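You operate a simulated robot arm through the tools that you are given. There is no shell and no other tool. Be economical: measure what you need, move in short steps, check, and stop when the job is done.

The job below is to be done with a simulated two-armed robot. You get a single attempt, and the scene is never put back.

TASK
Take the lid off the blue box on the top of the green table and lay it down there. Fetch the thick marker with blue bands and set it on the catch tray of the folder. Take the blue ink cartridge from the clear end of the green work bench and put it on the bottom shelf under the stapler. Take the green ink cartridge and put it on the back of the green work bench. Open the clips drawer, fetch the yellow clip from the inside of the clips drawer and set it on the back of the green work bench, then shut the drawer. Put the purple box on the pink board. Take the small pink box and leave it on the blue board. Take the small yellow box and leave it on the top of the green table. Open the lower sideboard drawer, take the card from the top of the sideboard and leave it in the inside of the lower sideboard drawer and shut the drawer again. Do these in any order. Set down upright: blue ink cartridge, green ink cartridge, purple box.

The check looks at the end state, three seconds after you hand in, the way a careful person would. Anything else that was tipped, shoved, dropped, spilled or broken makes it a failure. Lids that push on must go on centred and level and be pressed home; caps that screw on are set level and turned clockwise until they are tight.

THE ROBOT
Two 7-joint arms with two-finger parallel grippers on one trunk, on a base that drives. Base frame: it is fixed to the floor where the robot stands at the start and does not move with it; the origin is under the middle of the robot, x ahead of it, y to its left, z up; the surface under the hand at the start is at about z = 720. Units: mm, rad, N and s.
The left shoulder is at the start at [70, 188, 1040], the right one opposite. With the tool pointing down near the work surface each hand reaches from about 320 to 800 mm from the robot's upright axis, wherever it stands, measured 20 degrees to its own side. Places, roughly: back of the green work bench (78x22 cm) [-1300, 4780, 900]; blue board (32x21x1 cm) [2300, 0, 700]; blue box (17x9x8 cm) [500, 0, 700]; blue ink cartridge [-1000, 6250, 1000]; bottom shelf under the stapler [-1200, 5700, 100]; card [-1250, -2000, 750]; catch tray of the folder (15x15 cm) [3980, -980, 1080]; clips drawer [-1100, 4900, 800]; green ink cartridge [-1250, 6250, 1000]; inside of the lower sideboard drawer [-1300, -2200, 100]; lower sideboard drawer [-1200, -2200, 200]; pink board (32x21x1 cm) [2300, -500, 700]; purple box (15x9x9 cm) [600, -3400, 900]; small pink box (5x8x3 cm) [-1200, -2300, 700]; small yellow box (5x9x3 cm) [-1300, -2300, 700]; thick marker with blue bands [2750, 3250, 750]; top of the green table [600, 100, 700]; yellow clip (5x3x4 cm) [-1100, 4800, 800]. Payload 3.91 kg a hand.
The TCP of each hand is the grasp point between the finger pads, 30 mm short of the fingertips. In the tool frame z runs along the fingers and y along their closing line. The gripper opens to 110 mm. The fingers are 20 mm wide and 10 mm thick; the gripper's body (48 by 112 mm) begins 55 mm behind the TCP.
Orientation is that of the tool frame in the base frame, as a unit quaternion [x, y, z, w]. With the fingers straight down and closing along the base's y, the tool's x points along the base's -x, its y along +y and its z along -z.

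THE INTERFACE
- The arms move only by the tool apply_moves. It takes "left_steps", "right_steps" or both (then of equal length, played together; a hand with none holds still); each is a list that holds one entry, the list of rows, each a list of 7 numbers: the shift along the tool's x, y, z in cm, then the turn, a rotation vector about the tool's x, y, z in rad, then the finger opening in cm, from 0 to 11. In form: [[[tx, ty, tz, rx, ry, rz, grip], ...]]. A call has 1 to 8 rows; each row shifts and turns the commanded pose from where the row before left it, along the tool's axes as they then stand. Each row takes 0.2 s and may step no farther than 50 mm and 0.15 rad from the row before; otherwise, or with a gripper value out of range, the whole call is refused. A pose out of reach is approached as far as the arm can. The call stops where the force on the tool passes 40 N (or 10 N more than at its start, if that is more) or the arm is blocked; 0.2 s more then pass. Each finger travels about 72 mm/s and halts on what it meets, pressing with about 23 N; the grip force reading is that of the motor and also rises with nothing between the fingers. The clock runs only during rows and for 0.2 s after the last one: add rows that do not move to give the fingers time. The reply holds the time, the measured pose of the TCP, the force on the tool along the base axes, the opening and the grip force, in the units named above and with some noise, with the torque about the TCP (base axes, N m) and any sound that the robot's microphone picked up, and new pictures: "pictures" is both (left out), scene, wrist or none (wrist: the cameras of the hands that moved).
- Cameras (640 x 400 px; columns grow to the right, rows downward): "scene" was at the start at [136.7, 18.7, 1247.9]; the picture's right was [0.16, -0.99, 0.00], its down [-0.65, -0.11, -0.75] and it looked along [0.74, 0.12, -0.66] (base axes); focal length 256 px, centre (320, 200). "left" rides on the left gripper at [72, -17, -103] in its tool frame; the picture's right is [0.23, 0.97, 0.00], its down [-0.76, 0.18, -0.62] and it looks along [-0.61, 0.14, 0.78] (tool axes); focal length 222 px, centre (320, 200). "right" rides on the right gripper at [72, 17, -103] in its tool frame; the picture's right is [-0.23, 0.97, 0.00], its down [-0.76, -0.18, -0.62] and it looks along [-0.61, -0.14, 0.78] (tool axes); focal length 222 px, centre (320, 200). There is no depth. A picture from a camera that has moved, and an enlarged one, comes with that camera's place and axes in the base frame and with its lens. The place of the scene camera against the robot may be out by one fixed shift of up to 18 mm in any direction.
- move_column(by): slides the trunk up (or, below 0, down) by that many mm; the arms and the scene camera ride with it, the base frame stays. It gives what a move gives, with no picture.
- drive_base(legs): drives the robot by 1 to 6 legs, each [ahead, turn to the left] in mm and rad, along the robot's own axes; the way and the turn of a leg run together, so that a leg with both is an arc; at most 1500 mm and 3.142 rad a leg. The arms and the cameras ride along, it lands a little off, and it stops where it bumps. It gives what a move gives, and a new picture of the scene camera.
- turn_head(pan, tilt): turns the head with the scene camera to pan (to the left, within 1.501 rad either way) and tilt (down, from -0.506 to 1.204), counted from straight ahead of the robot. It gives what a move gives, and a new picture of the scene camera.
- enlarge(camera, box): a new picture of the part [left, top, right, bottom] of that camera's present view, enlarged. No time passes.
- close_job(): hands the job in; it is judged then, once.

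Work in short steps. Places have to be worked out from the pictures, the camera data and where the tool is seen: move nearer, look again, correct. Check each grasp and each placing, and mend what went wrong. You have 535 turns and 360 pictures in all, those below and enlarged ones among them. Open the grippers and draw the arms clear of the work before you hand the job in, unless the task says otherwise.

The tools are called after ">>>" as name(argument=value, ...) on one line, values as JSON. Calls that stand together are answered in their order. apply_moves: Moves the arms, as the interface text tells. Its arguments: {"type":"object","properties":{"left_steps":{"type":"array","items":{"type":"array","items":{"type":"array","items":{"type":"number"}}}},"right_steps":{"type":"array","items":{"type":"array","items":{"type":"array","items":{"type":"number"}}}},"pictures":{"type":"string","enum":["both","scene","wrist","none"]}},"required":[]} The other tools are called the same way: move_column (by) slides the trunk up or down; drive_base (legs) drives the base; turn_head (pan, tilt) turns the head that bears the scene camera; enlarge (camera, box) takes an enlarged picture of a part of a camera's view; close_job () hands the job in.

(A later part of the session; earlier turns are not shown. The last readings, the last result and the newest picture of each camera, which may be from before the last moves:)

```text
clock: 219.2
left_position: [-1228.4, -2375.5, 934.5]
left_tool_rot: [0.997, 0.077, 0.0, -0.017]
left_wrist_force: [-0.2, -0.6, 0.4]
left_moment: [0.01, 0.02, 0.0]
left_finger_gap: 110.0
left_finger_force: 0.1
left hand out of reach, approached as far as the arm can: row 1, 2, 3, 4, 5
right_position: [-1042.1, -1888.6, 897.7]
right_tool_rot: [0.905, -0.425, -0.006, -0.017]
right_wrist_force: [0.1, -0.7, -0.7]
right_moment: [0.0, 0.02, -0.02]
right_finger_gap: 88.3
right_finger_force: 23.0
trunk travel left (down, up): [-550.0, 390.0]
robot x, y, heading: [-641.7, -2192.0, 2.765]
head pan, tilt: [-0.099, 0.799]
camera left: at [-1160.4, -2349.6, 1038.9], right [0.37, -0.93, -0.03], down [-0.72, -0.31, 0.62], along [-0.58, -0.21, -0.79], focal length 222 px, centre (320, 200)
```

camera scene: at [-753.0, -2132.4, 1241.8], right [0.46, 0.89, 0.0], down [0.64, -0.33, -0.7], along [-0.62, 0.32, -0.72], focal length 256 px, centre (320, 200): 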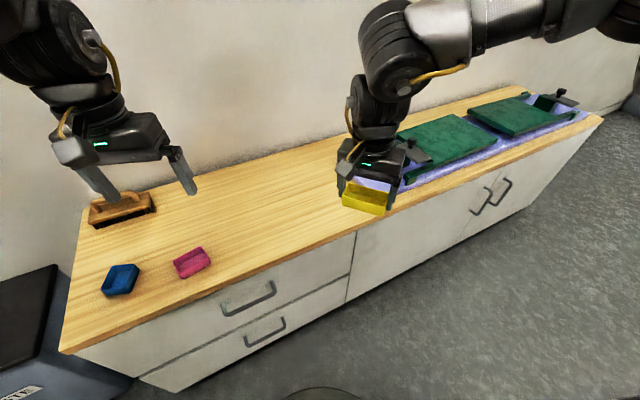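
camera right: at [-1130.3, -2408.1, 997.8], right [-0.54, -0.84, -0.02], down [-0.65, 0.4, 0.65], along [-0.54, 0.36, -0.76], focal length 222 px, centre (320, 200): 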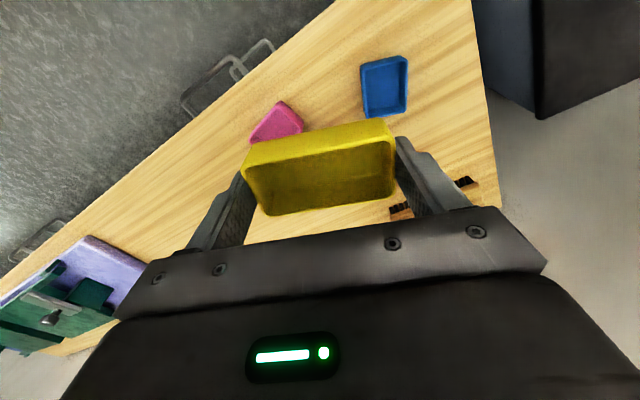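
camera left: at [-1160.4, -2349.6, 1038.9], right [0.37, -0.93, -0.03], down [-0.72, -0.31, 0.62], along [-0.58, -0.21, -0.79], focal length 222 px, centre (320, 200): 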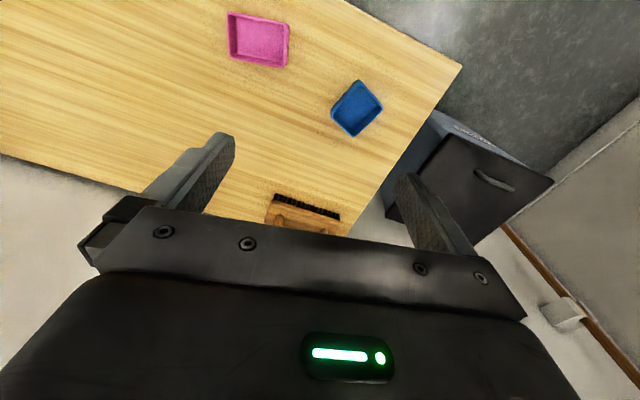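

Negative yaw pushes this arm outward; positive yaw is its good side. I'll grip the pink box across its short side instead, so I rotate the left hand by +1.56.

>>> apply_moves(left_steps=[[[0, 0, 0, 0, 0, 0.145, 11], [0, 0, 0, 0, 0, 0.145, 11], [0, 0, 0, 0, 0, 0.145, 11], [0, 0, 0, 0, 0, 0.145, 11], [0, 0, 0, 0, 0, 0.145, 11], [0, 0, 0, 0, 0, 0.145, 11], [0, 0, 0, 0, 0, 0.145, 11], [0, 0, 0, 0, 0, 0.145, 11]]], pictures="none")

>>> apply_moves(left_steps=[[[0, 0, 0, 0, 0, 0.145, 9], [0, 0, 0, 0, 0, 0.145, 8], [0, 0, 0, 0, 0, 0.13, 8], [0, 0, 0, 0, 0, 0, 8]]], pictures="none")

```text
clock: 221.0
left_position: [-1230.0, -2376.3, 933.3]
left_tool_rot: [0.874, -0.485, -0.008, -0.013]
left_wrist_force: [-0.6, 1.0, -0.1]
left_moment: [0.01, 0.0, 0.0]
left_finger_gap: 109.9
left_finger_force: 0.2
right_position: [-1042.0, -1887.4, 896.5]
right_tool_rot: [0.906, -0.424, -0.005, -0.016]
right_wrist_force: [-0.9, 0.5, 1.0]
right_moment: [0.01, -0.01, 0.0]
right_finger_gap: 88.4
right_finger_force: 22.7
trunk travel left (down, up): [-550.0, 390.0]
robot x, y, heading: [-636.6, -2197.9, 2.764]
head pan, tilt: [-0.099, 0.799]
```

```text
clock: 222.0
left_position: [-1229.7, -2375.6, 932.2]
left_tool_rot: [0.755, -0.656, -0.01, -0.012]
left_wrist_force: [-0.4, 1.1, 0.0]
left_moment: [-0.01, -0.02, -0.03]
left_finger_gap: 80.1
left_finger_force: 0.1
right_position: [-1041.6, -1888.3, 896.8]
right_tool_rot: [0.905, -0.424, -0.004, -0.016]
right_wrist_force: [0.0, -0.3, 0.1]
right_moment: [0.02, -0.02, 0.03]
right_finger_gap: 88.4
right_finger_force: 23.3
trunk travel left (down, up): [-550.0, 390.0]
robot x, y, heading: [-638.5, -2190.1, 2.767]
head pan, tilt: [-0.099, 0.799]
```

Now I move over the pink box and down.

>>> apply_moves(left_steps=[[[-2.57, -0.94, 3, 0, 0, 0, 8], [-2.57, -0.94, 3, 0, 0, 0, 8], [-2.57, -0.94, 3, 0, 0, 0, 8], [-2.57, -0.94, 3, 0, 0, 0, 8], [0, 0, 3, 0, 0, 0, 8], [0, 0, 0, 0, 0, 0, 8]]], pictures="wrist")

```text
clock: 223.4
left_position: [-1207.9, -2262.2, 787.1]
left_tool_rot: [0.755, -0.656, -0.011, -0.011]
left_wrist_force: [0.0, -0.3, 0.2]
left_moment: [-0.01, 0.01, -0.03]
left_finger_gap: 80.3
left_finger_force: 0.0
right_position: [-1043.5, -1887.2, 897.6]
right_tool_rot: [0.905, -0.425, -0.006, -0.017]
right_wrist_force: [-0.1, 0.7, 0.2]
right_moment: [-0.01, -0.03, -0.01]
right_finger_gap: 88.6
right_finger_force: 22.7
trunk travel left (down, up): [-550.0, 390.0]
robot x, y, heading: [-637.4, -2194.1, 2.767]
head pan, tilt: [-0.099, 0.799]
camera left: at [-1181.1, -2333.7, 888.1], right [-0.93, -0.36, -0.01], down [-0.28, 0.71, 0.65], along [-0.23, 0.61, -0.76], focal length 222 px, centre (320, 200)
```

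left: 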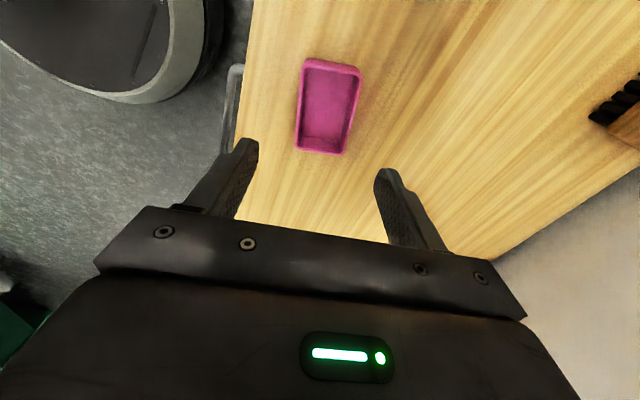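

Nearly over it. I correct 11 mm and a small yaw, then descend and close on the short side.

>>> apply_moves(left_steps=[[[1.05, 0.3, 0, 0, 0, -0.12, 8], [0, 0, 3.5, 0, 0, 0, 8], [0, 0, 3.5, 0, 0, 0, 8], [0, 0, 1.9, 0, 0, 0, 8], [0, 0, 0, 0, 0, 0, 8]]], pictures="wrist")

```text
clock: 224.6
left_position: [-1202.1, -2297.6, 721.0]
left_tool_rot: [0.793, -0.609, -0.011, -0.013]
left_wrist_force: [-0.2, 0.1, 0.1]
left_moment: [0.03, -0.01, 0.01]
left_finger_gap: 80.1
left_finger_force: 0.0
left hand out of reach, approached as far as the arm can: row 3, 4
right_position: [-1042.7, -1888.0, 896.8]
right_tool_rot: [0.906, -0.424, -0.005, -0.017]
right_wrist_force: [-0.5, -0.3, 0.2]
right_moment: [-0.02, -0.04, -0.03]
right_finger_gap: 88.6
right_finger_force: 23.3
trunk travel left (down, up): [-550.0, 390.0]
robot x, y, heading: [-636.5, -2198.3, 2.766]
head pan, tilt: [-0.099, 0.799]
camera left: at [-1168.7, -2365.4, 823.5], right [-0.88, -0.47, -0.01], down [-0.37, 0.67, 0.65], along [-0.29, 0.58, -0.76], focal length 222 px, centre (320, 200)
```

left: 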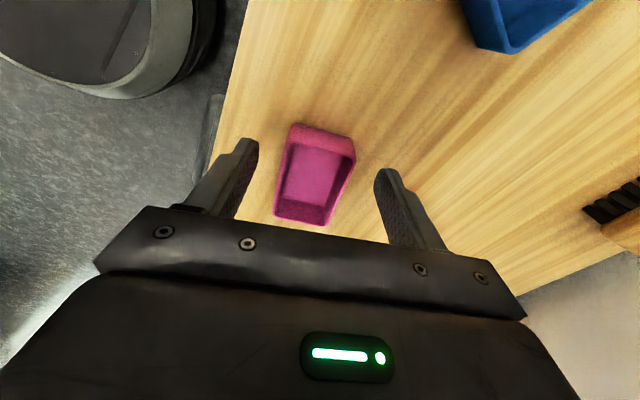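

Descending with the arm drifts it outward. I raise it back over the box and will lower with the trunk instead.

>>> apply_moves(left_steps=[[[0, 0, -4, 0, 0, 0, 8], [-2.57, 0.1, -2.6, 0, 0, 0, 8], [0, 0, 0, 0, 0, 0, 8]]], pictures="none")

>>> move_column(by=-50)

>>> enlarge(camera="left", box=[160, 60, 480, 260])

```text
clock: 225.4
left_position: [-1210.5, -2275.7, 790.0]
left_tool_rot: [0.793, -0.609, -0.01, -0.012]
left_wrist_force: [0.0, -0.4, 0.2]
left_moment: [0.01, -0.02, 0.03]
left_finger_gap: 79.9
left_finger_force: 0.0
right_position: [-1041.5, -1888.6, 896.8]
right_tool_rot: [0.906, -0.424, -0.005, -0.017]
right_wrist_force: [0.2, -0.2, 0.7]
right_moment: [-0.03, 0.01, -0.01]
right_finger_gap: 88.3
right_finger_force: 23.2
trunk travel left (down, up): [-550.0, 390.0]
robot x, y, heading: [-640.3, -2190.6, 2.77]
head pan, tilt: [-0.099, 0.799]
```

```text
clock: 226.3
left_position: [-1210.2, -2276.4, 739.1]
left_tool_rot: [0.793, -0.609, -0.011, -0.013]
left_wrist_force: [-0.1, -0.6, 0.1]
left_moment: [-0.01, 0.02, 0.01]
left_finger_gap: 79.8
left_finger_force: 0.1
right_position: [-1042.2, -1887.8, 846.9]
right_tool_rot: [0.905, -0.425, -0.005, -0.017]
right_wrist_force: [-0.8, -0.2, 0.7]
right_moment: [0.02, -0.02, 0.0]
right_finger_gap: 88.4
right_finger_force: 23.0
trunk travel left (down, up): [-500.0, 440.0]
robot x, y, heading: [-640.0, -2193.3, 2.763]
head pan, tilt: [-0.099, 0.799]
```

```text
2.00 times, centred on (320, 160) of left
camera zoom: at [-1176.1, -2343.6, 841.2], right [-0.88, -0.47, -0.01], down [-0.37, 0.67, 0.65], along [-0.29, 0.57, -0.76], focal length 444 px, centre (320, 280)
```

zoom: 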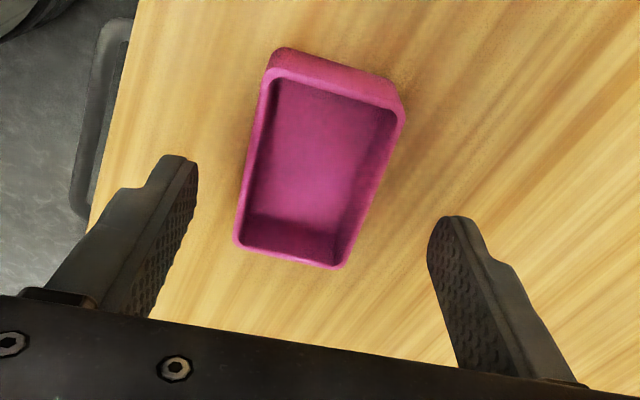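

Centred. I lower the trunk 40 mm and close.

>>> move_column(by=-40)

>>> apply_moves(left_steps=[[[0, 0, 0, 0, 0, 0, 3], [0, 0, 0, 0, 0, 0, 3], [0, 0, 0, 0, 0, 0, 3], [0, 0, 0, 0, 0, 0, 3]]], pictures="wrist")

```text
clock: 227.1
left_position: [-1211.4, -2276.6, 699.2]
left_tool_rot: [0.793, -0.608, -0.01, -0.012]
left_wrist_force: [-0.5, -0.2, -0.3]
left_moment: [0.03, 0.01, -0.01]
left_finger_gap: 80.0
left_finger_force: 0.1
right_position: [-1042.0, -1887.5, 807.2]
right_tool_rot: [0.905, -0.425, -0.006, -0.017]
right_wrist_force: [0.4, 0.1, 0.7]
right_moment: [-0.01, -0.03, 0.0]
right_finger_gap: 88.1
right_finger_force: 22.6
trunk travel left (down, up): [-460.0, 480.0]
robot x, y, heading: [-636.1, -2190.9, 2.765]
head pan, tilt: [-0.099, 0.799]
```

```text
clock: 228.1
left_position: [-1210.2, -2276.5, 699.2]
left_tool_rot: [0.793, -0.609, -0.011, -0.013]
left_wrist_force: [0.5, 0.5, 0.6]
left_moment: [0.01, -0.01, 0.0]
left_finger_gap: 48.7
left_finger_force: 23.0
right_position: [-1042.3, -1888.8, 806.1]
right_tool_rot: [0.905, -0.424, -0.005, -0.017]
right_wrist_force: [-0.3, 0.1, 0.1]
right_moment: [0.01, 0.01, 0.03]
right_finger_gap: 88.4
right_finger_force: 22.9
trunk travel left (down, up): [-460.0, 480.0]
robot x, y, heading: [-637.2, -2193.4, 2.768]
head pan, tilt: [-0.099, 0.799]
camera left: at [-1176.3, -2343.5, 801.0], right [-0.88, -0.47, -0.01], down [-0.37, 0.67, 0.65], along [-0.29, 0.57, -0.76], focal length 222 px, centre (320, 200)
```

left: 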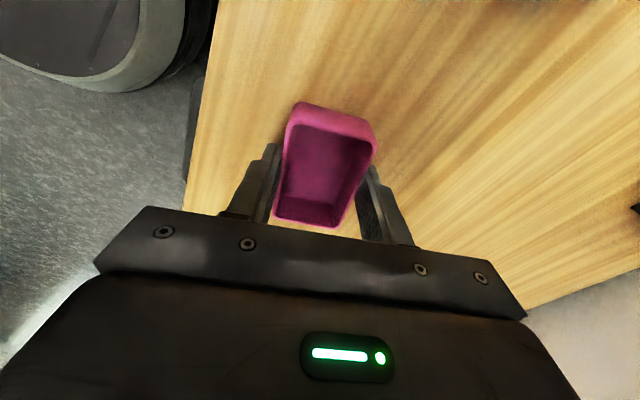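

Both small boxes are held. I raise the trunk and drive back to the green table's front.

>>> move_column(by=190)

>>> drive_base(legs=[[-250, 0], [0, -1.371], [1160, 0], [1160, 0], [0, -1.396]])

```text
clock: 230.2
left_position: [-1210.7, -2276.4, 890.2]
left_tool_rot: [0.793, -0.609, -0.01, -0.012]
left_wrist_force: [0.5, 0.1, -0.1]
left_moment: [-0.01, -0.01, 0.01]
left_finger_gap: 48.3
left_finger_force: 23.2
right_position: [-1042.0, -1886.6, 996.5]
right_tool_rot: [0.906, -0.424, -0.005, -0.017]
right_wrist_force: [-0.9, 0.7, 0.1]
right_moment: [0.01, -0.02, -0.01]
right_finger_gap: 88.6
right_finger_force: 22.8
trunk travel left (down, up): [-650.0, 290.0]
robot x, y, heading: [-637.6, -2187.8, 2.767]
head pan, tilt: [-0.099, 0.799]
```

```text
clock: 249.8
left_position: [456.7, 300.4, 889.2]
left_tool_rot: [0.438, 0.899, -0.01, 0.013]
left_wrist_force: [-0.1, -0.7, -0.3]
left_moment: [0.02, -0.01, -0.01]
left_finger_gap: 48.2
left_finger_force: 23.3
right_position: [452.4, -122.6, 995.8]
right_tool_rot: [0.236, 0.972, -0.015, 0.009]
right_wrist_force: [-0.4, 0.6, 0.5]
right_moment: [0.0, 0.0, -0.01]
right_finger_gap: 88.5
right_finger_force: 23.4
trunk travel left (down, up): [-650.0, 290.0]
robot x, y, heading: [-35.6, -3.2, 0.029]
head pan, tilt: [-0.099, 0.799]
camera scene: at [96.7, -0.2, 1341.8], right [-0.07, -1.0, 0.0], down [-0.72, 0.05, -0.7], along [0.7, -0.05, -0.72], focal length 256 px, centre (320, 200)
```

scene: 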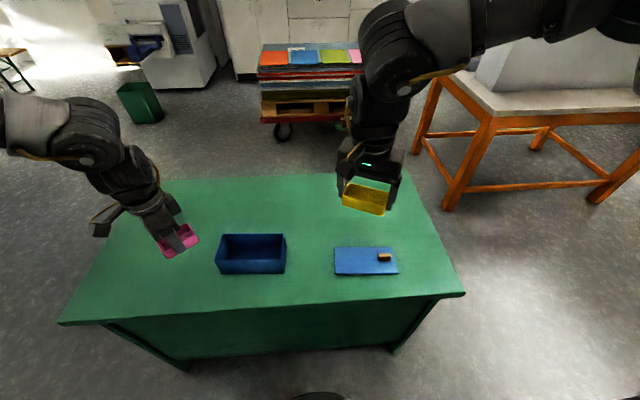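

Table is ahead with free space beyond the lid. I drive 30 mm ahead, then move the yellow box over the spot (565, -10).

>>> drive_base(legs=[[30, -0.029]])

>>> apply_moves(right_steps=[[[-0.5, 4.5, 0, 0, 0, 0, 5], [-0.5, 4.5, 0, 0, 0, 0, 5], [-0.5, 4.5, 0, 0, 0, 0, 5], [0, 0, 0, 0, 0, -0.12, 5], [0, 0, 0, 0, 0, -0.12, 5], [0, 0, 0, 0, 0, -0.12, 5], [0, 0, 0, 0, 0, -0.1, 5]]], pictures="none")

```text
clock: 250.6
left_position: [489.6, 286.5, 892.7]
left_tool_rot: [0.451, 0.892, -0.009, 0.015]
left_wrist_force: [-1.0, 0.3, 1.0]
left_moment: [0.0, -0.08, -0.03]
left_finger_gap: 48.5
left_finger_force: 23.1
right_position: [474.3, -135.8, 999.3]
right_tool_rot: [0.249, 0.968, -0.016, 0.011]
right_wrist_force: [-0.8, -0.8, 0.4]
right_moment: [-0.01, -0.04, -0.02]
right_finger_gap: 88.2
right_finger_force: 23.0
trunk travel left (down, up): [-650.0, 290.0]
robot x, y, heading: [-7.7, 0.6, -0.002]
head pan, tilt: [-0.099, 0.799]
camera scene: at [119.0, -2.6, 1342.7], right [-0.1, -0.99, 0.0], down [-0.71, 0.07, -0.7], along [0.7, -0.07, -0.71], focal length 256 px, centre (320, 200)
```

scene: 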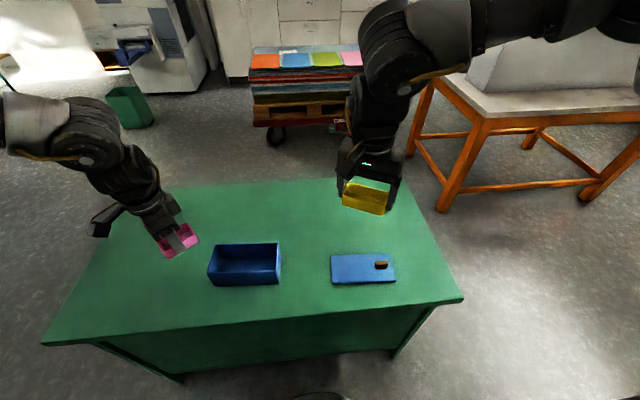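

```text
clock: 252.2
left_position: [494.1, 285.9, 890.4]
left_tool_rot: [0.452, 0.892, -0.011, 0.013]
left_wrist_force: [-0.7, 0.1, 0.2]
left_moment: [0.02, -0.02, -0.01]
left_finger_gap: 48.5
left_finger_force: 23.3
right_position: [557.2, -26.0, 993.6]
right_tool_rot: [0.02, 1.0, -0.017, 0.005]
right_wrist_force: [0.4, -0.7, -0.2]
right_moment: [-0.03, -0.01, 0.04]
right_finger_gap: 88.4
right_finger_force: 22.5
trunk travel left (down, up): [-650.0, 290.0]
robot x, y, heading: [-7.1, 0.0, 0.0]
head pan, tilt: [-0.099, 0.799]
```

The spot is reached. I lower the right hand with the arm only (the left holds pink near the blue box).

>>> apply_moves(right_steps=[[[0, 0, 4, 0, 0, 0, 5], [0, 0, 4, 0, 0, 0, 5], [0, 0, 4, 0, 0, 0, 5], [0, 0, 4, 0, 0, 0, 5], [0, 0, 4, 0, 0, 0, 5], [0, 0, 0, 0, 0, 0, 5]]], pictures="scene")

```text
clock: 253.6
left_position: [493.1, 287.3, 889.3]
left_tool_rot: [0.451, 0.893, -0.01, 0.012]
left_wrist_force: [0.2, 0.0, 0.2]
left_moment: [-0.02, 0.01, -0.02]
left_finger_gap: 48.3
left_finger_force: 23.3
right_position: [558.5, -31.4, 792.0]
right_tool_rot: [0.023, 1.0, -0.016, 0.006]
right_wrist_force: [-0.2, 0.3, 0.8]
right_moment: [0.0, -0.01, 0.0]
right_finger_gap: 88.3
right_finger_force: 22.5
trunk travel left (down, up): [-650.0, 290.0]
robot x, y, heading: [-7.1, -1.1, 0.002]
head pan, tilt: [-0.099, 0.799]
camera scene: at [125.3, -3.2, 1341.9], right [-0.1, -0.99, 0.0], down [-0.71, 0.07, -0.7], along [0.69, -0.07, -0.72], focal length 256 px, centre (320, 200)
```

scene: 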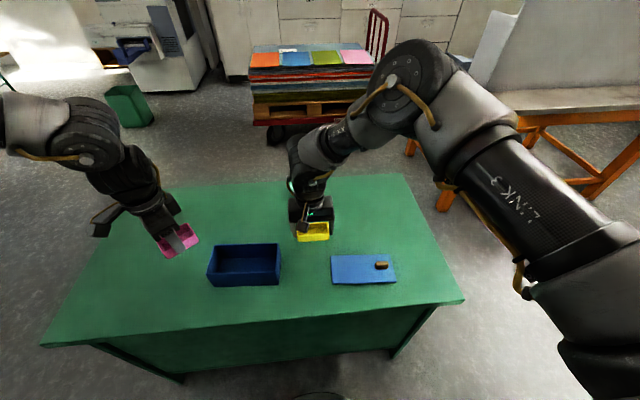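

Well placed, clear of box and lid. I lower the last centimetres until contact.

>>> apply_moves(right_steps=[[[0, 0, 1.5, 0, 0, 0, 5], [0, 0, 1, 0, 0, 0, 5], [0, 0, 0.5, 0, 0, 0, 5], [0, 0, 0.5, 0, 0, 0, 5], [0, 0, 0.5, 0, 0, 0, 5], [0, 0, 0, 0, 0, 0, 5]]], pictures="none")

```text
clock: 255.0
left_position: [493.6, 285.3, 889.4]
left_tool_rot: [0.451, 0.892, -0.011, 0.014]
left_wrist_force: [1.1, 0.1, 0.3]
left_moment: [0.01, -0.03, 0.0]
left_finger_gap: 48.4
left_finger_force: 23.1
right_position: [547.1, -30.3, 759.5]
right_tool_rot: [0.023, 1.0, -0.016, 0.007]
right_wrist_force: [3.5, -0.4, 12.6]
right_moment: [0.51, -0.4, -0.11]
right_finger_gap: 88.5
right_finger_force: 22.6
right hand out of reach, approached as far as the arm can: row 1, 3
trunk travel left (down, up): [-650.0, 290.0]
robot x, y, heading: [-11.4, 2.0, -0.004]
head pan, tilt: [-0.099, 0.799]
```

Contact at 12.6 N. I release and lift off.

>>> apply_moves(right_steps=[[[0, 0, 0, 0, 0, 0, 11], [0, 0, 0, 0, 0, 0, 11], [0, 0, -2, 0, 0, 0, 11], [0, 0, -4, 0, 0, 0, 11], [0, 0, -4.5, 0, 0, 0, 11], [0, 0, -4.5, 0, 0, 0, 11], [0, 0, -4.5, 0, 0, 0, 11], [0, 0, -4.5, 0, 0, 0, 11]]], pictures="both")

```text
clock: 256.8
left_position: [493.4, 286.7, 889.8]
left_tool_rot: [0.451, 0.892, -0.011, 0.014]
left_wrist_force: [-0.9, 0.1, -0.1]
left_moment: [-0.03, 0.0, 0.03]
left_finger_gap: 48.6
left_finger_force: 23.1
right_position: [545.4, -20.9, 998.9]
right_tool_rot: [0.021, 1.0, -0.017, 0.005]
right_wrist_force: [0.2, 0.3, -0.4]
right_moment: [-0.04, -0.02, -0.03]
right_finger_gap: 109.9
right_finger_force: 0.1
trunk travel left (down, up): [-650.0, 290.0]
robot x, y, heading: [-7.9, -0.5, -0.003]
head pan, tilt: [-0.099, 0.799]
camera scene: at [124.5, -3.1, 1341.9], right [-0.1, -0.99, 0.0], down [-0.71, 0.07, -0.7], along [0.69, -0.07, -0.72], focal length 256 px, centre (320, 200)
camera right: at [472.6, 1.1, 1099.7], right [0.27, 0.96, -0.03], down [0.75, -0.19, 0.64], along [0.61, -0.19, -0.77], focal length 222 px, centre (320, 200)
```

scene: 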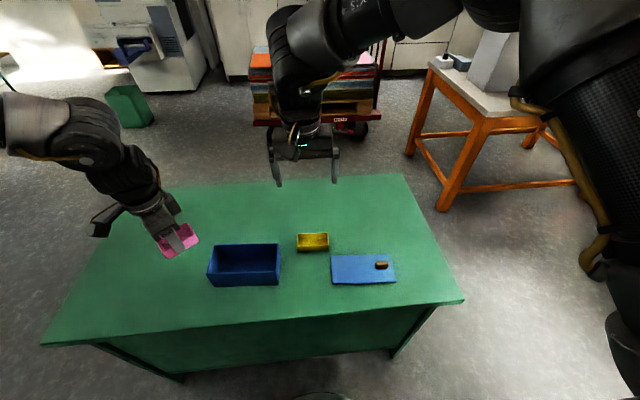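
right: 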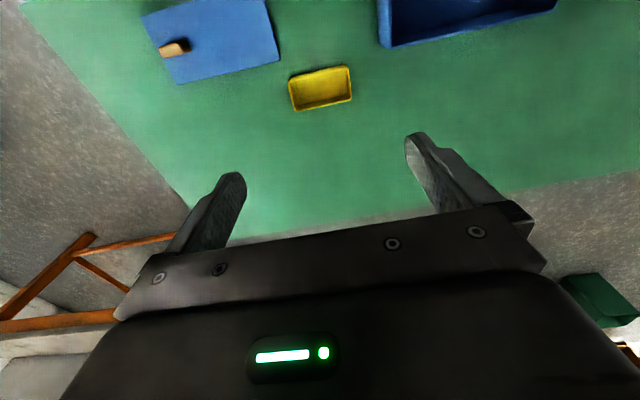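

Yellow is placed. I drive around the left side of the table toward the cart.

>>> drive_base(legs=[[0, 1.571], [1050, 0], [0, -1.571], [1300, 0], [0, -0.7]])

```text
clock: 277.8
left_position: [1862.1, 955.2, 888.7]
left_tool_rot: [0.726, 0.687, -0.014, 0.009]
left_wrist_force: [0.5, 0.4, -0.2]
left_moment: [0.02, 0.02, 0.03]
left_finger_gap: 48.5
left_finger_force: 23.6
right_position: [1706.0, 684.5, 998.4]
right_tool_rot: [0.358, 0.933, -0.018, -0.002]
right_wrist_force: [-0.2, -0.2, -0.6]
right_moment: [0.01, -0.04, -0.04]
right_finger_gap: 110.2
right_finger_force: 0.1
trunk travel left (down, up): [-650.0, 290.0]
robot x, y, heading: [1290.0, 1053.9, -0.698]
head pan, tilt: [-0.099, 0.799]
camera scene: at [1391.0, 970.0, 1341.8], right [-0.71, -0.7, 0.0], down [-0.5, 0.51, -0.7], along [0.49, -0.5, -0.72], focal length 256 px, centre (320, 200)
```

scene: 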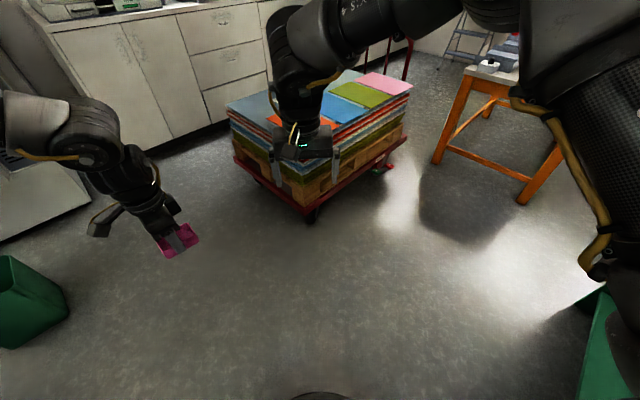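

The cart is ahead-right. I drive to its near long side, about (1560, -30), facing it.

>>> drive_base(legs=[[0, -0.629], [1117, 0], [0, 1.327]])

>>> turn_head(pan=-0.35, tilt=0.75)

```text
clock: 288.6
left_position: [2064.4, 267.5, 889.9]
left_tool_rot: [0.442, 0.897, -0.01, 0.013]
left_wrist_force: [0.4, -0.5, 0.0]
left_moment: [-0.05, 0.01, -0.01]
left_finger_gap: 48.4
left_finger_force: 22.8
right_position: [2124.2, -38.3, 996.7]
right_tool_rot: [0.012, 1.0, -0.017, 0.005]
right_wrist_force: [-0.1, 0.6, 0.1]
right_moment: [-0.02, -0.02, 0.01]
right_finger_gap: 110.2
right_finger_force: 0.0
trunk travel left (down, up): [-650.0, 290.0]
robot x, y, heading: [1570.7, -29.0, 0.019]
head pan, tilt: [-0.099, 0.799]
camera scene: at [1702.0, -28.9, 1341.8], right [-0.08, -1.0, 0.0], down [-0.71, 0.06, -0.7], along [0.69, -0.06, -0.72], focal length 256 px, centre (320, 200)
```

scene: 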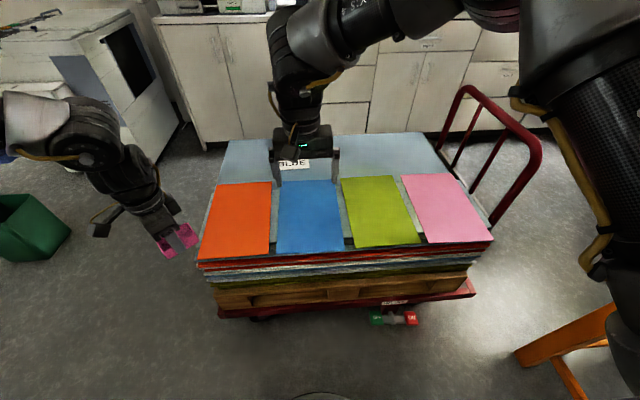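

```text
clock: 289.3
left_position: [2064.2, 269.3, 890.5]
left_tool_rot: [0.442, 0.897, -0.01, 0.012]
left_wrist_force: [-1.1, -0.3, -0.2]
left_moment: [-0.02, 0.0, -0.02]
left_finger_gap: 48.4
left_finger_force: 23.1
right_position: [2123.2, -38.3, 998.3]
right_tool_rot: [0.012, 1.0, -0.017, 0.006]
right_wrist_force: [-1.5, -0.1, -1.3]
right_moment: [0.02, -0.02, 0.04]
right_finger_gap: 110.0
right_finger_force: 0.1
trunk travel left (down, up): [-650.0, 290.0]
robot x, y, heading: [1570.6, -26.5, 0.021]
head pan, tilt: [-0.351, 0.75]
camera scene: at [1700.0, -49.3, 1345.8], right [-0.33, -0.95, 0.0], down [-0.65, 0.22, -0.73], along [0.69, -0.24, -0.68], focal length 256 px, centre (320, 200)
```

scene: 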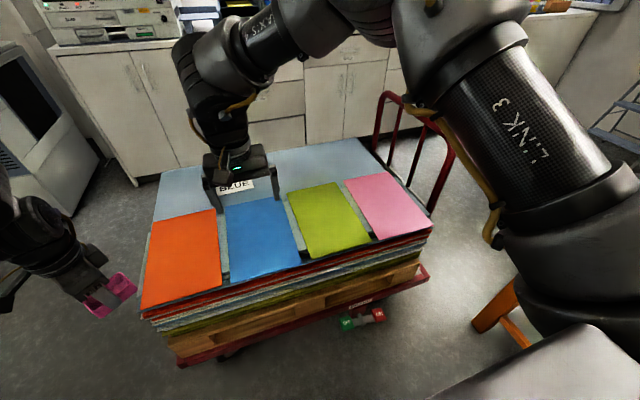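

Board top is z≈657; blue board spans x 2151–2473, y -140…69; pink board centre (2303, -520). I move to (1735, -325) so the left hand comes over the blue board.

>>> drive_base(legs=[[0, -1.088], [340, 0], [0, 1.068]])

```text
clock: 297.0
left_position: [2235.9, -45.3, 889.9]
left_tool_rot: [0.452, 0.892, -0.011, 0.012]
left_wrist_force: [-0.9, 0.3, 0.3]
left_moment: [-0.01, 0.01, -0.01]
left_finger_gap: 48.2
left_finger_force: 22.7
right_position: [2288.4, -353.0, 998.4]
right_tool_rot: [0.022, 1.0, -0.017, 0.005]
right_wrist_force: [-1.3, 0.3, 0.2]
right_moment: [0.01, -0.01, 0.0]
right_finger_gap: 110.0
right_finger_force: 0.2
trunk travel left (down, up): [-650.0, 290.0]
robot x, y, heading: [1735.3, -333.6, -0.004]
head pan, tilt: [-0.351, 0.75]
camera scene: at [1864.8, -353.8, 1345.8], right [-0.35, -0.94, 0.0], down [-0.64, 0.24, -0.73], along [0.69, -0.26, -0.68], focal length 256 px, centre (320, 200)
```

scene: 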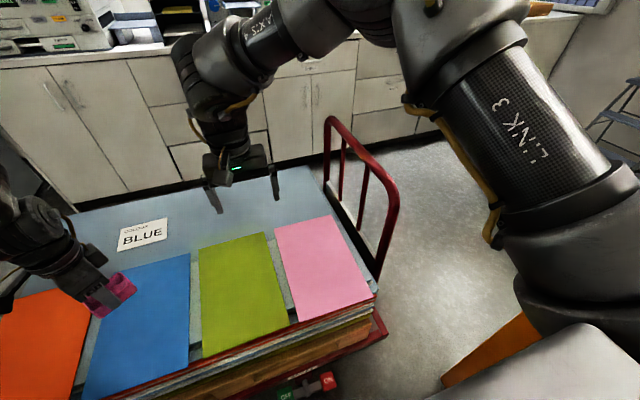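

The pink box is above the blue board. I lower the trunk 175 mm and check.

>>> move_column(by=-175)

>>> enlarge(camera="left", box=[0, 0, 640, 400])

```text
clock: 298.6
left_position: [2236.9, -46.4, 734.0]
left_tool_rot: [0.452, 0.892, -0.008, 0.019]
left_wrist_force: [-11.6, -1.9, 28.3]
left_moment: [-0.06, 0.87, 0.07]
left_finger_gap: 48.9
left_finger_force: 23.1
right_position: [2286.1, -353.3, 834.9]
right_tool_rot: [0.021, 1.0, -0.016, 0.005]
right_wrist_force: [0.2, 0.4, -0.1]
right_moment: [-0.02, 0.04, 0.01]
right_finger_gap: 110.0
right_finger_force: 0.0
trunk travel left (down, up): [-486.0, 454.0]
robot x, y, heading: [1733.8, -328.6, -0.004]
head pan, tilt: [-0.351, 0.75]
stopped: the force on the tool passed its limit at 76 N (the readings are from after the stop); the commanded pose is now the measured one
```

```text
1.00 times, centred on (320, 200) of left (not enlarged: the box is as wide or as high as the picture)
camera zoom: at [2177.6, 6.6, 834.9], right [0.65, 0.76, -0.01], down [0.58, -0.49, 0.65], along [0.49, -0.43, -0.76], focal length 222 px, centre (320, 200)
```

zoom: 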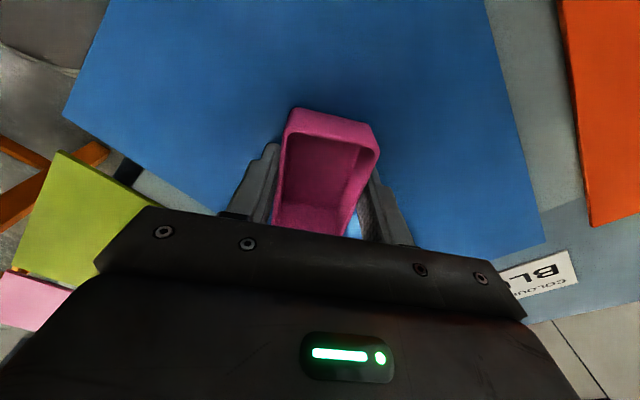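

Contact already: the board top is at z≈697. The box sits well inside the blue board; I ease up 2 mm, release and retreat upward.

>>> apply_moves(left_steps=[[[0, 0, -0.2, 0, 0, 0, 4], [0, 0, 0, 0, 0, 0, 8], [0, 0, 0, 0, 0, 0, 8], [0, 0, -2, 0, 0, 0, 8], [0, 0, -4, 0, 0, 0, 8], [0, 0, -4.5, 0, 0, 0, 8]]], pictures="wrist")

```text
clock: 300.1
left_position: [2237.1, -42.2, 838.5]
left_tool_rot: [0.452, 0.892, -0.009, 0.018]
left_wrist_force: [-0.6, 0.4, -0.4]
left_moment: [0.03, -0.02, 0.01]
left_finger_gap: 80.2
left_finger_force: 0.0
right_position: [2287.5, -352.7, 833.3]
right_tool_rot: [0.022, 1.0, -0.018, 0.005]
right_wrist_force: [0.0, 0.5, 0.5]
right_moment: [0.01, -0.03, 0.0]
right_finger_gap: 109.9
right_finger_force: 0.0
trunk travel left (down, up): [-486.0, 454.0]
robot x, y, heading: [1736.5, -327.4, -0.008]
head pan, tilt: [-0.351, 0.75]
camera left: at [2177.6, 10.7, 939.4], right [0.65, 0.76, -0.01], down [0.58, -0.49, 0.65], along [0.49, -0.43, -0.76], focal length 222 px, centre (320, 200)
```

left: 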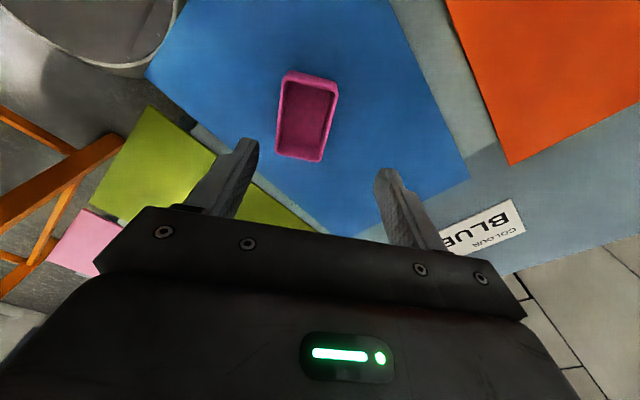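

The pink box sits upright on the blue board. Next, the purple box on the far sill; I raise the trunk and drive the safe way round the west side of the green table.

>>> move_column(by=200)

>>> drive_base(legs=[[-250, 0], [0, 1.71], [1343, 0], [0, 1.432], [1500, 0], [0, 1.571]])

>>> drive_base(legs=[[1150, 0], [1150, 0], [0, 0.478], [800, 0], [832, 0], [0, -0.478]])

```text
clock: 302.2
left_position: [2238.6, -41.3, 1038.4]
left_tool_rot: [0.452, 0.892, -0.007, 0.018]
left_wrist_force: [0.2, -0.7, -0.1]
left_moment: [0.0, 0.01, 0.01]
left_finger_gap: 79.7
left_finger_force: 0.0
right_position: [2288.1, -352.4, 1034.1]
right_tool_rot: [0.024, 1.0, -0.017, 0.005]
right_wrist_force: [0.5, 0.0, 0.3]
right_moment: [0.01, -0.01, 0.0]
right_finger_gap: 110.1
right_finger_force: 0.1
trunk travel left (down, up): [-686.0, 254.0]
robot x, y, heading: [1735.2, -329.5, -0.007]
head pan, tilt: [-0.351, 0.75]
```

```text
clock: 328.9
left_position: [91.6, 473.2, 1037.3]
left_tool_rot: [0.944, 0.33, -0.018, 0.007]
left_wrist_force: [-0.4, -0.1, -0.5]
left_moment: [-0.01, -0.01, -0.02]
left_finger_gap: 79.9
left_finger_force: 0.1
right_position: [-216.9, 410.4, 1034.2]
right_tool_rot: [0.708, 0.706, -0.016, -0.008]
right_wrist_force: [-0.3, -0.6, -0.1]
right_moment: [0.0, 0.01, 0.02]
right_finger_gap: 110.0
right_finger_force: 0.0
trunk travel left (down, up): [-686.0, 254.0]
robot x, y, heading: [-215.5, 966.5, -1.538]
head pan, tilt: [-0.351, 0.75]
camera scene: at [-235.5, 841.8, 1382.2], right [-0.95, 0.31, 0.0], down [0.21, 0.65, -0.73], along [-0.23, -0.7, -0.68], focal length 256 px, centre (320, 200)
```

scene: 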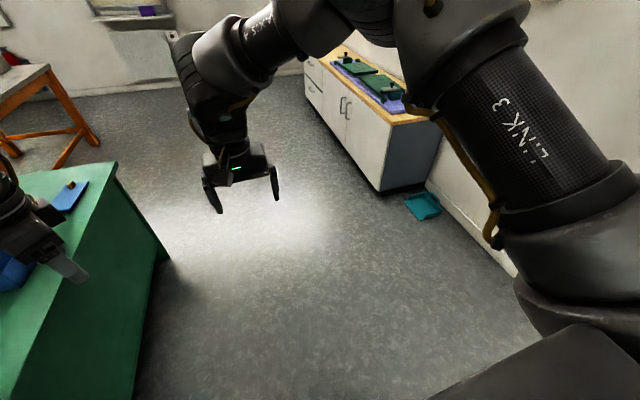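

```text
clock: 350.9
left_position: [979.2, -3260.4, 1037.9]
left_tool_rot: [0.944, 0.33, -0.018, 0.007]
left_wrist_force: [0.6, -0.2, 0.1]
left_moment: [0.0, 0.01, 0.0]
left_finger_gap: 80.0
left_finger_force: 0.1
right_position: [670.5, -3322.9, 1034.8]
right_tool_rot: [0.709, 0.705, -0.016, -0.009]
right_wrist_force: [0.5, 0.4, 1.1]
right_moment: [0.0, 0.0, -0.01]
right_finger_gap: 110.1
right_finger_force: 0.0
trunk travel left (down, up): [-686.0, 254.0]
robot x, y, heading: [672.2, -2768.2, -1.534]
head pan, tilt: [-0.351, 0.75]
camera scene: at [651.7, -2891.4, 1382.1], right [-0.95, 0.31, 0.0], down [0.21, 0.65, -0.73], along [-0.23, -0.7, -0.68], focal length 256 px, centre (320, 200)
```

scene: 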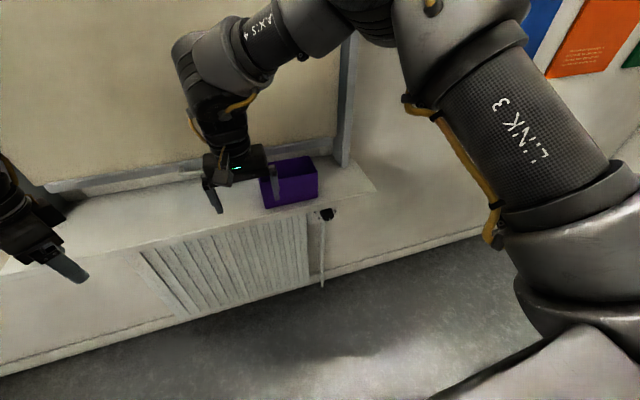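

The purple box is at about (561, -3433) on the sill. It must be gripped across its 90 mm depth, so I raise the trunk and turn so the left hand can reach it sideways.

>>> move_column(by=90)

>>> drive_base(legs=[[0, -1.206]])

>>> turn_head(pan=0.9, tilt=0.6)

```text
clock: 352.2
left_position: [980.1, -3259.4, 1127.6]
left_tool_rot: [0.943, 0.331, -0.018, 0.007]
left_wrist_force: [0.6, -0.3, 0.5]
left_moment: [0.03, 0.02, -0.02]
left_finger_gap: 79.8
left_finger_force: 0.1
right_position: [671.0, -3321.0, 1123.3]
right_tool_rot: [0.708, 0.706, -0.016, -0.009]
right_wrist_force: [0.4, 0.4, 0.3]
right_moment: [0.01, 0.01, -0.02]
right_finger_gap: 110.1
right_finger_force: 0.0
trunk travel left (down, up): [-776.0, 164.0]
robot x, y, heading: [672.0, -2764.9, -1.539]
head pan, tilt: [-0.351, 0.75]
```

```text
clock: 355.6
left_position: [323.3, -3231.9, 1126.5]
left_tool_rot: [0.965, -0.26, -0.018, -0.005]
left_wrist_force: [-1.1, -0.2, -0.4]
left_moment: [-0.01, -0.02, 0.03]
left_finger_gap: 80.1
left_finger_force: 0.0
right_position: [153.2, -2967.3, 1125.0]
right_tool_rot: [0.983, 0.181, -0.008, -0.016]
right_wrist_force: [0.7, -0.3, -0.4]
right_moment: [0.02, -0.01, 0.04]
right_finger_gap: 109.9
right_finger_force: 0.0
trunk travel left (down, up): [-776.0, 164.0]
robot x, y, heading: [673.4, -2765.4, -2.737]
head pan, tilt: [-0.351, 0.75]
camera scene: at [546.5, -2787.2, 1472.2], right [-0.05, 1.0, 0.0], down [0.68, 0.04, -0.73], along [-0.73, -0.04, -0.68], focal length 256 px, centre (320, 200)
```

scene: 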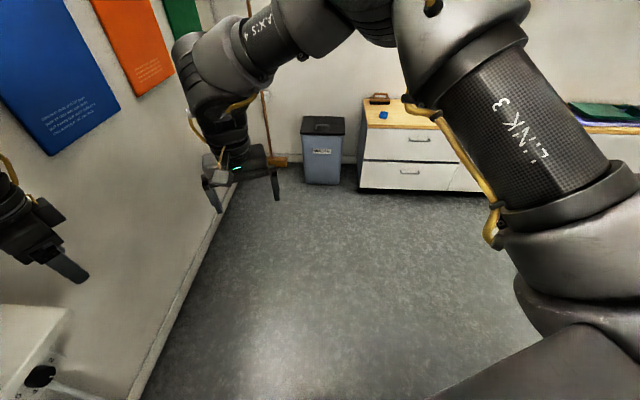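

```text
clock: 357.0
left_position: [322.5, -3232.2, 1128.4]
left_tool_rot: [0.966, -0.259, -0.018, -0.004]
left_wrist_force: [0.2, 1.0, -0.6]
left_moment: [0.01, -0.01, 0.02]
left_finger_gap: 79.8
left_finger_force: 0.0
right_position: [154.5, -2966.9, 1124.8]
right_tool_rot: [0.983, 0.181, -0.009, -0.017]
right_wrist_force: [-0.3, -1.0, 0.1]
right_moment: [-0.02, -0.03, 0.0]
right_finger_gap: 110.1
right_finger_force: 0.1
trunk travel left (down, up): [-776.0, 164.0]
robot x, y, heading: [671.4, -2767.7, -2.732]
head pan, tilt: [0.901, 0.6]
camera scene: at [605.8, -2867.5, 1485.0], right [-0.96, 0.26, 0.0], down [0.15, 0.55, -0.82], along [-0.22, -0.8, -0.57], focal length 256 px, centre (320, 200)
```

scene: 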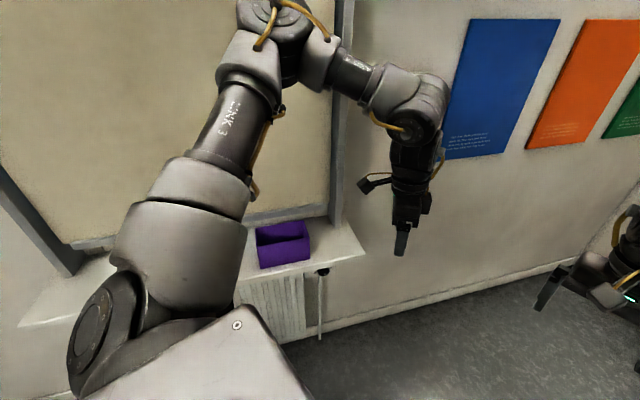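

The box is centred at (569, -3432, 950). I square the left hand's yaw and move it above the box.

>>> apply_moves(left_steps=[[[0, 0, 0, 0, 0, -0.13, 11], [0, 0, 0, 0, 0, -0.13, 11], [0, 0, 0, 0, 0, -0.13, 11], [0, 0, 0, 0, 0, -0.13, 11], [4, 0.5, 0, 0, 0, 0, 11], [4, 0.5, 0, 0, 0, 0, 11], [4, 2, 0, 0, 0, 0, 11], [4, 2, 0, 0, 0, 0, 11]]], pictures="none")

>>> apply_moves(left_steps=[[[4, 2, 0, 0, 0, 0, 11], [3, 2.5, 0, 0, 0, 0, 11], [1, 3.5, 0, 0, 0, 0, 11], [0, 3.5, 0, 0, 0, 0, 11], [0, 3.5, 0, 0, 0, 0, 11]]], pictures="both")

```text
clock: 358.8
left_position: [487.2, -3284.6, 1121.9]
left_tool_rot: [1.0, -0.005, -0.018, -0.009]
left_wrist_force: [0.8, -0.5, 0.2]
left_moment: [0.03, 0.04, -0.02]
left_finger_gap: 109.9
left_finger_force: 0.1
right_position: [156.2, -2968.2, 1125.8]
right_tool_rot: [0.983, 0.181, -0.01, -0.016]
right_wrist_force: [-0.5, -0.4, 0.2]
right_moment: [-0.02, 0.03, 0.02]
right_finger_gap: 110.2
right_finger_force: 0.1
trunk travel left (down, up): [-776.0, 164.0]
robot x, y, heading: [668.2, -2765.6, -2.735]
head pan, tilt: [0.901, 0.6]
```

```text
clock: 360.0
left_position: [563.3, -3436.2, 1114.4]
left_tool_rot: [1.0, -0.003, -0.017, -0.01]
left_wrist_force: [-0.1, -0.4, 0.0]
left_moment: [0.01, -0.01, 0.0]
left_finger_gap: 109.7
left_finger_force: 0.0
right_position: [152.5, -2968.8, 1123.6]
right_tool_rot: [0.983, 0.18, -0.008, -0.018]
right_wrist_force: [0.3, -0.4, -0.2]
right_moment: [0.05, -0.01, 0.0]
right_finger_gap: 109.9
right_finger_force: 0.0
trunk travel left (down, up): [-776.0, 164.0]
robot x, y, heading: [672.0, -2767.4, -2.737]
head pan, tilt: [0.901, 0.6]
camera scene: at [606.6, -2869.6, 1484.9], right [-0.97, 0.26, 0.0], down [0.15, 0.55, -0.82], along [-0.22, -0.8, -0.57], focal length 256 px, centre (320, 200)
camera left: at [637.3, -3420.4, 1216.8], right [0.22, -0.98, -0.03], down [-0.74, -0.18, 0.65], along [-0.63, -0.12, -0.76], focal length 222 px, centre (320, 200)
```

scene: 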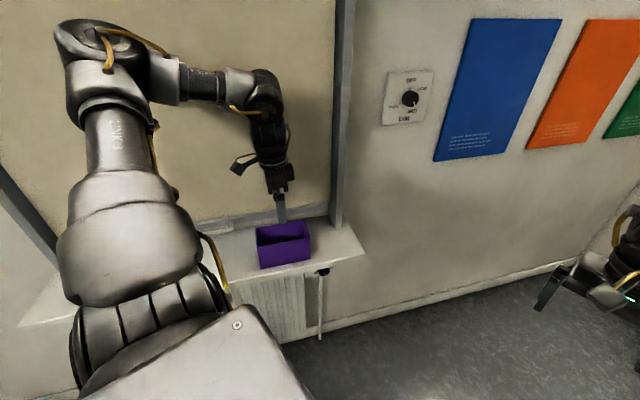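
left: 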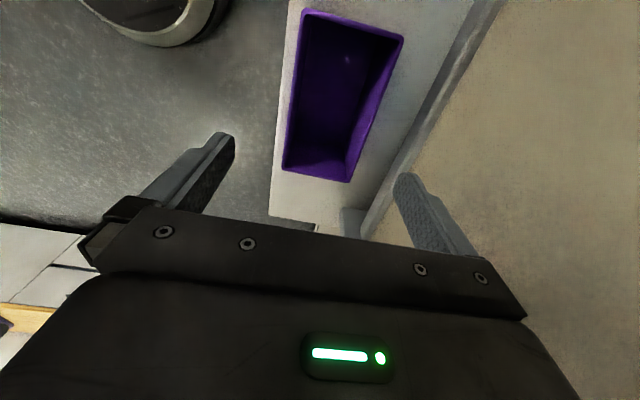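

The box is centred at (561, -3445), rim about z 985, fingers straddle its 90 mm depth. I shift 9 mm and lower with the trunk.

>>> apply_moves(left_steps=[[[0.2, 0.9, 0, 0, 0, 0, 11], [0, 0, 0, 0, 0, 0, 11]]], pictures="none")

>>> move_column(by=-90)

>>> enlarge(camera="left", box=[160, 0, 500, 260])

```text
clock: 360.6
left_position: [563.8, -3443.9, 1115.3]
left_tool_rot: [1.0, -0.004, -0.016, -0.01]
left_wrist_force: [0.6, 0.3, 0.3]
left_moment: [-0.05, 0.06, -0.02]
left_finger_gap: 109.9
left_finger_force: 0.0
right_position: [153.2, -2968.5, 1123.0]
right_tool_rot: [0.983, 0.181, -0.008, -0.016]
right_wrist_force: [-0.5, -0.2, -0.2]
right_moment: [0.0, 0.01, 0.0]
right_finger_gap: 110.1
right_finger_force: 0.1
trunk travel left (down, up): [-776.0, 164.0]
robot x, y, heading: [665.8, -2766.2, -2.738]
head pan, tilt: [0.901, 0.6]
```

```text
clock: 361.9
left_position: [563.3, -3443.6, 1025.7]
left_tool_rot: [1.0, -0.003, -0.017, -0.009]
left_wrist_force: [-0.4, -0.1, -1.0]
left_moment: [-0.02, 0.01, 0.0]
left_finger_gap: 110.1
left_finger_force: 0.1
right_position: [152.6, -2966.6, 1034.2]
right_tool_rot: [0.983, 0.181, -0.008, -0.016]
right_wrist_force: [-0.5, 0.7, -1.2]
right_moment: [0.02, -0.03, 0.02]
right_finger_gap: 109.9
right_finger_force: 0.1
trunk travel left (down, up): [-686.0, 254.0]
robot x, y, heading: [672.1, -2765.0, -2.741]
head pan, tilt: [0.901, 0.6]
```

```text
1.54 times, centred on (330, 130) of left
camera zoom: at [638.5, -3427.1, 1127.7], right [0.22, -0.98, -0.02], down [-0.74, -0.18, 0.65], along [-0.63, -0.12, -0.76], focal length 342 px, centre (305, 308)
```

zoom: 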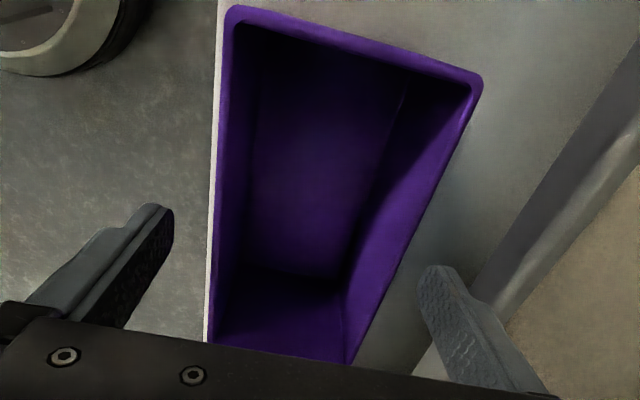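

Clearance on both sides is even. I lower 70 mm more and close.

>>> move_column(by=-70)

>>> apply_moves(left_steps=[[[0, 0, 0, 0, 0, 0, 6], [0, 0, 0, 0, 0, 0, 6], [0, 0, 0, 0, 0, 0, 6]]], pictures="none")

```text
clock: 363.0
left_position: [563.1, -3443.8, 957.1]
left_tool_rot: [1.0, -0.004, -0.017, -0.009]
left_wrist_force: [-0.2, 0.0, 0.7]
left_moment: [-0.02, 0.0, -0.01]
left_finger_gap: 110.2
left_finger_force: 0.0
right_position: [153.6, -2966.6, 963.9]
right_tool_rot: [0.983, 0.181, -0.008, -0.017]
right_wrist_force: [-0.5, 0.5, 0.1]
right_moment: [0.01, -0.01, 0.03]
right_finger_gap: 110.2
right_finger_force: 0.1
trunk travel left (down, up): [-616.0, 324.0]
robot x, y, heading: [669.7, -2768.3, -2.735]
head pan, tilt: [0.901, 0.6]
```

```text
clock: 363.8
left_position: [562.9, -3443.1, 955.8]
left_tool_rot: [1.0, -0.003, -0.017, -0.009]
left_wrist_force: [-0.4, -2.1, 3.0]
left_moment: [-0.19, -0.06, 0.01]
left_finger_gap: 84.6
left_finger_force: 22.8
right_position: [152.4, -2967.0, 963.5]
right_tool_rot: [0.983, 0.181, -0.008, -0.016]
right_wrist_force: [0.4, 0.6, 0.5]
right_moment: [-0.04, 0.0, 0.0]
right_finger_gap: 110.0
right_finger_force: 0.1
trunk travel left (down, up): [-616.0, 324.0]
robot x, y, heading: [669.9, -2767.0, -2.737]
head pan, tilt: [0.901, 0.6]
```

Gripped at 85 mm. I lift with the trunk and check.

>>> move_column(by=200)

>>> enlarge(camera="scene", box=[160, 100, 400, 280])

```text
clock: 365.9
left_position: [564.1, -3445.1, 1155.0]
left_tool_rot: [1.0, -0.004, -0.017, -0.009]
left_wrist_force: [-0.4, 0.0, -0.4]
left_moment: [0.04, 0.0, 0.0]
left_finger_gap: 84.8
left_finger_force: 23.5
right_position: [151.5, -2967.3, 1164.0]
right_tool_rot: [0.983, 0.18, -0.008, -0.016]
right_wrist_force: [0.3, 0.6, -0.1]
right_moment: [-0.01, 0.02, 0.02]
right_finger_gap: 110.0
right_finger_force: 0.2
trunk travel left (down, up): [-816.0, 124.0]
robot x, y, heading: [671.5, -2767.6, -2.74]
head pan, tilt: [0.901, 0.6]
```

```text
2.22 times, centred on (280, 190) of scene
camera zoom: at [606.0, -2868.0, 1524.9], right [-0.96, 0.26, 0.0], down [0.15, 0.55, -0.82], along [-0.22, -0.8, -0.57], focal length 569 px, centre (409, 222)
```

zoom: 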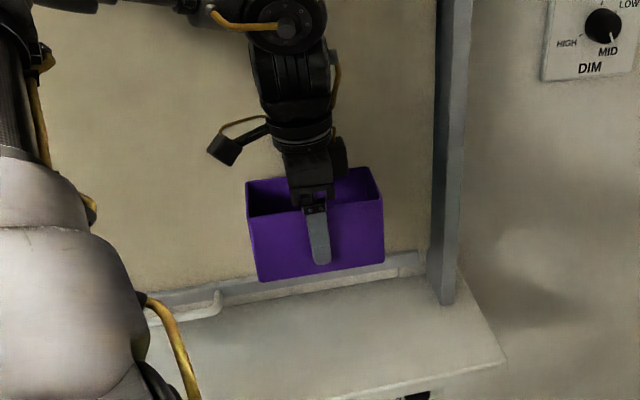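

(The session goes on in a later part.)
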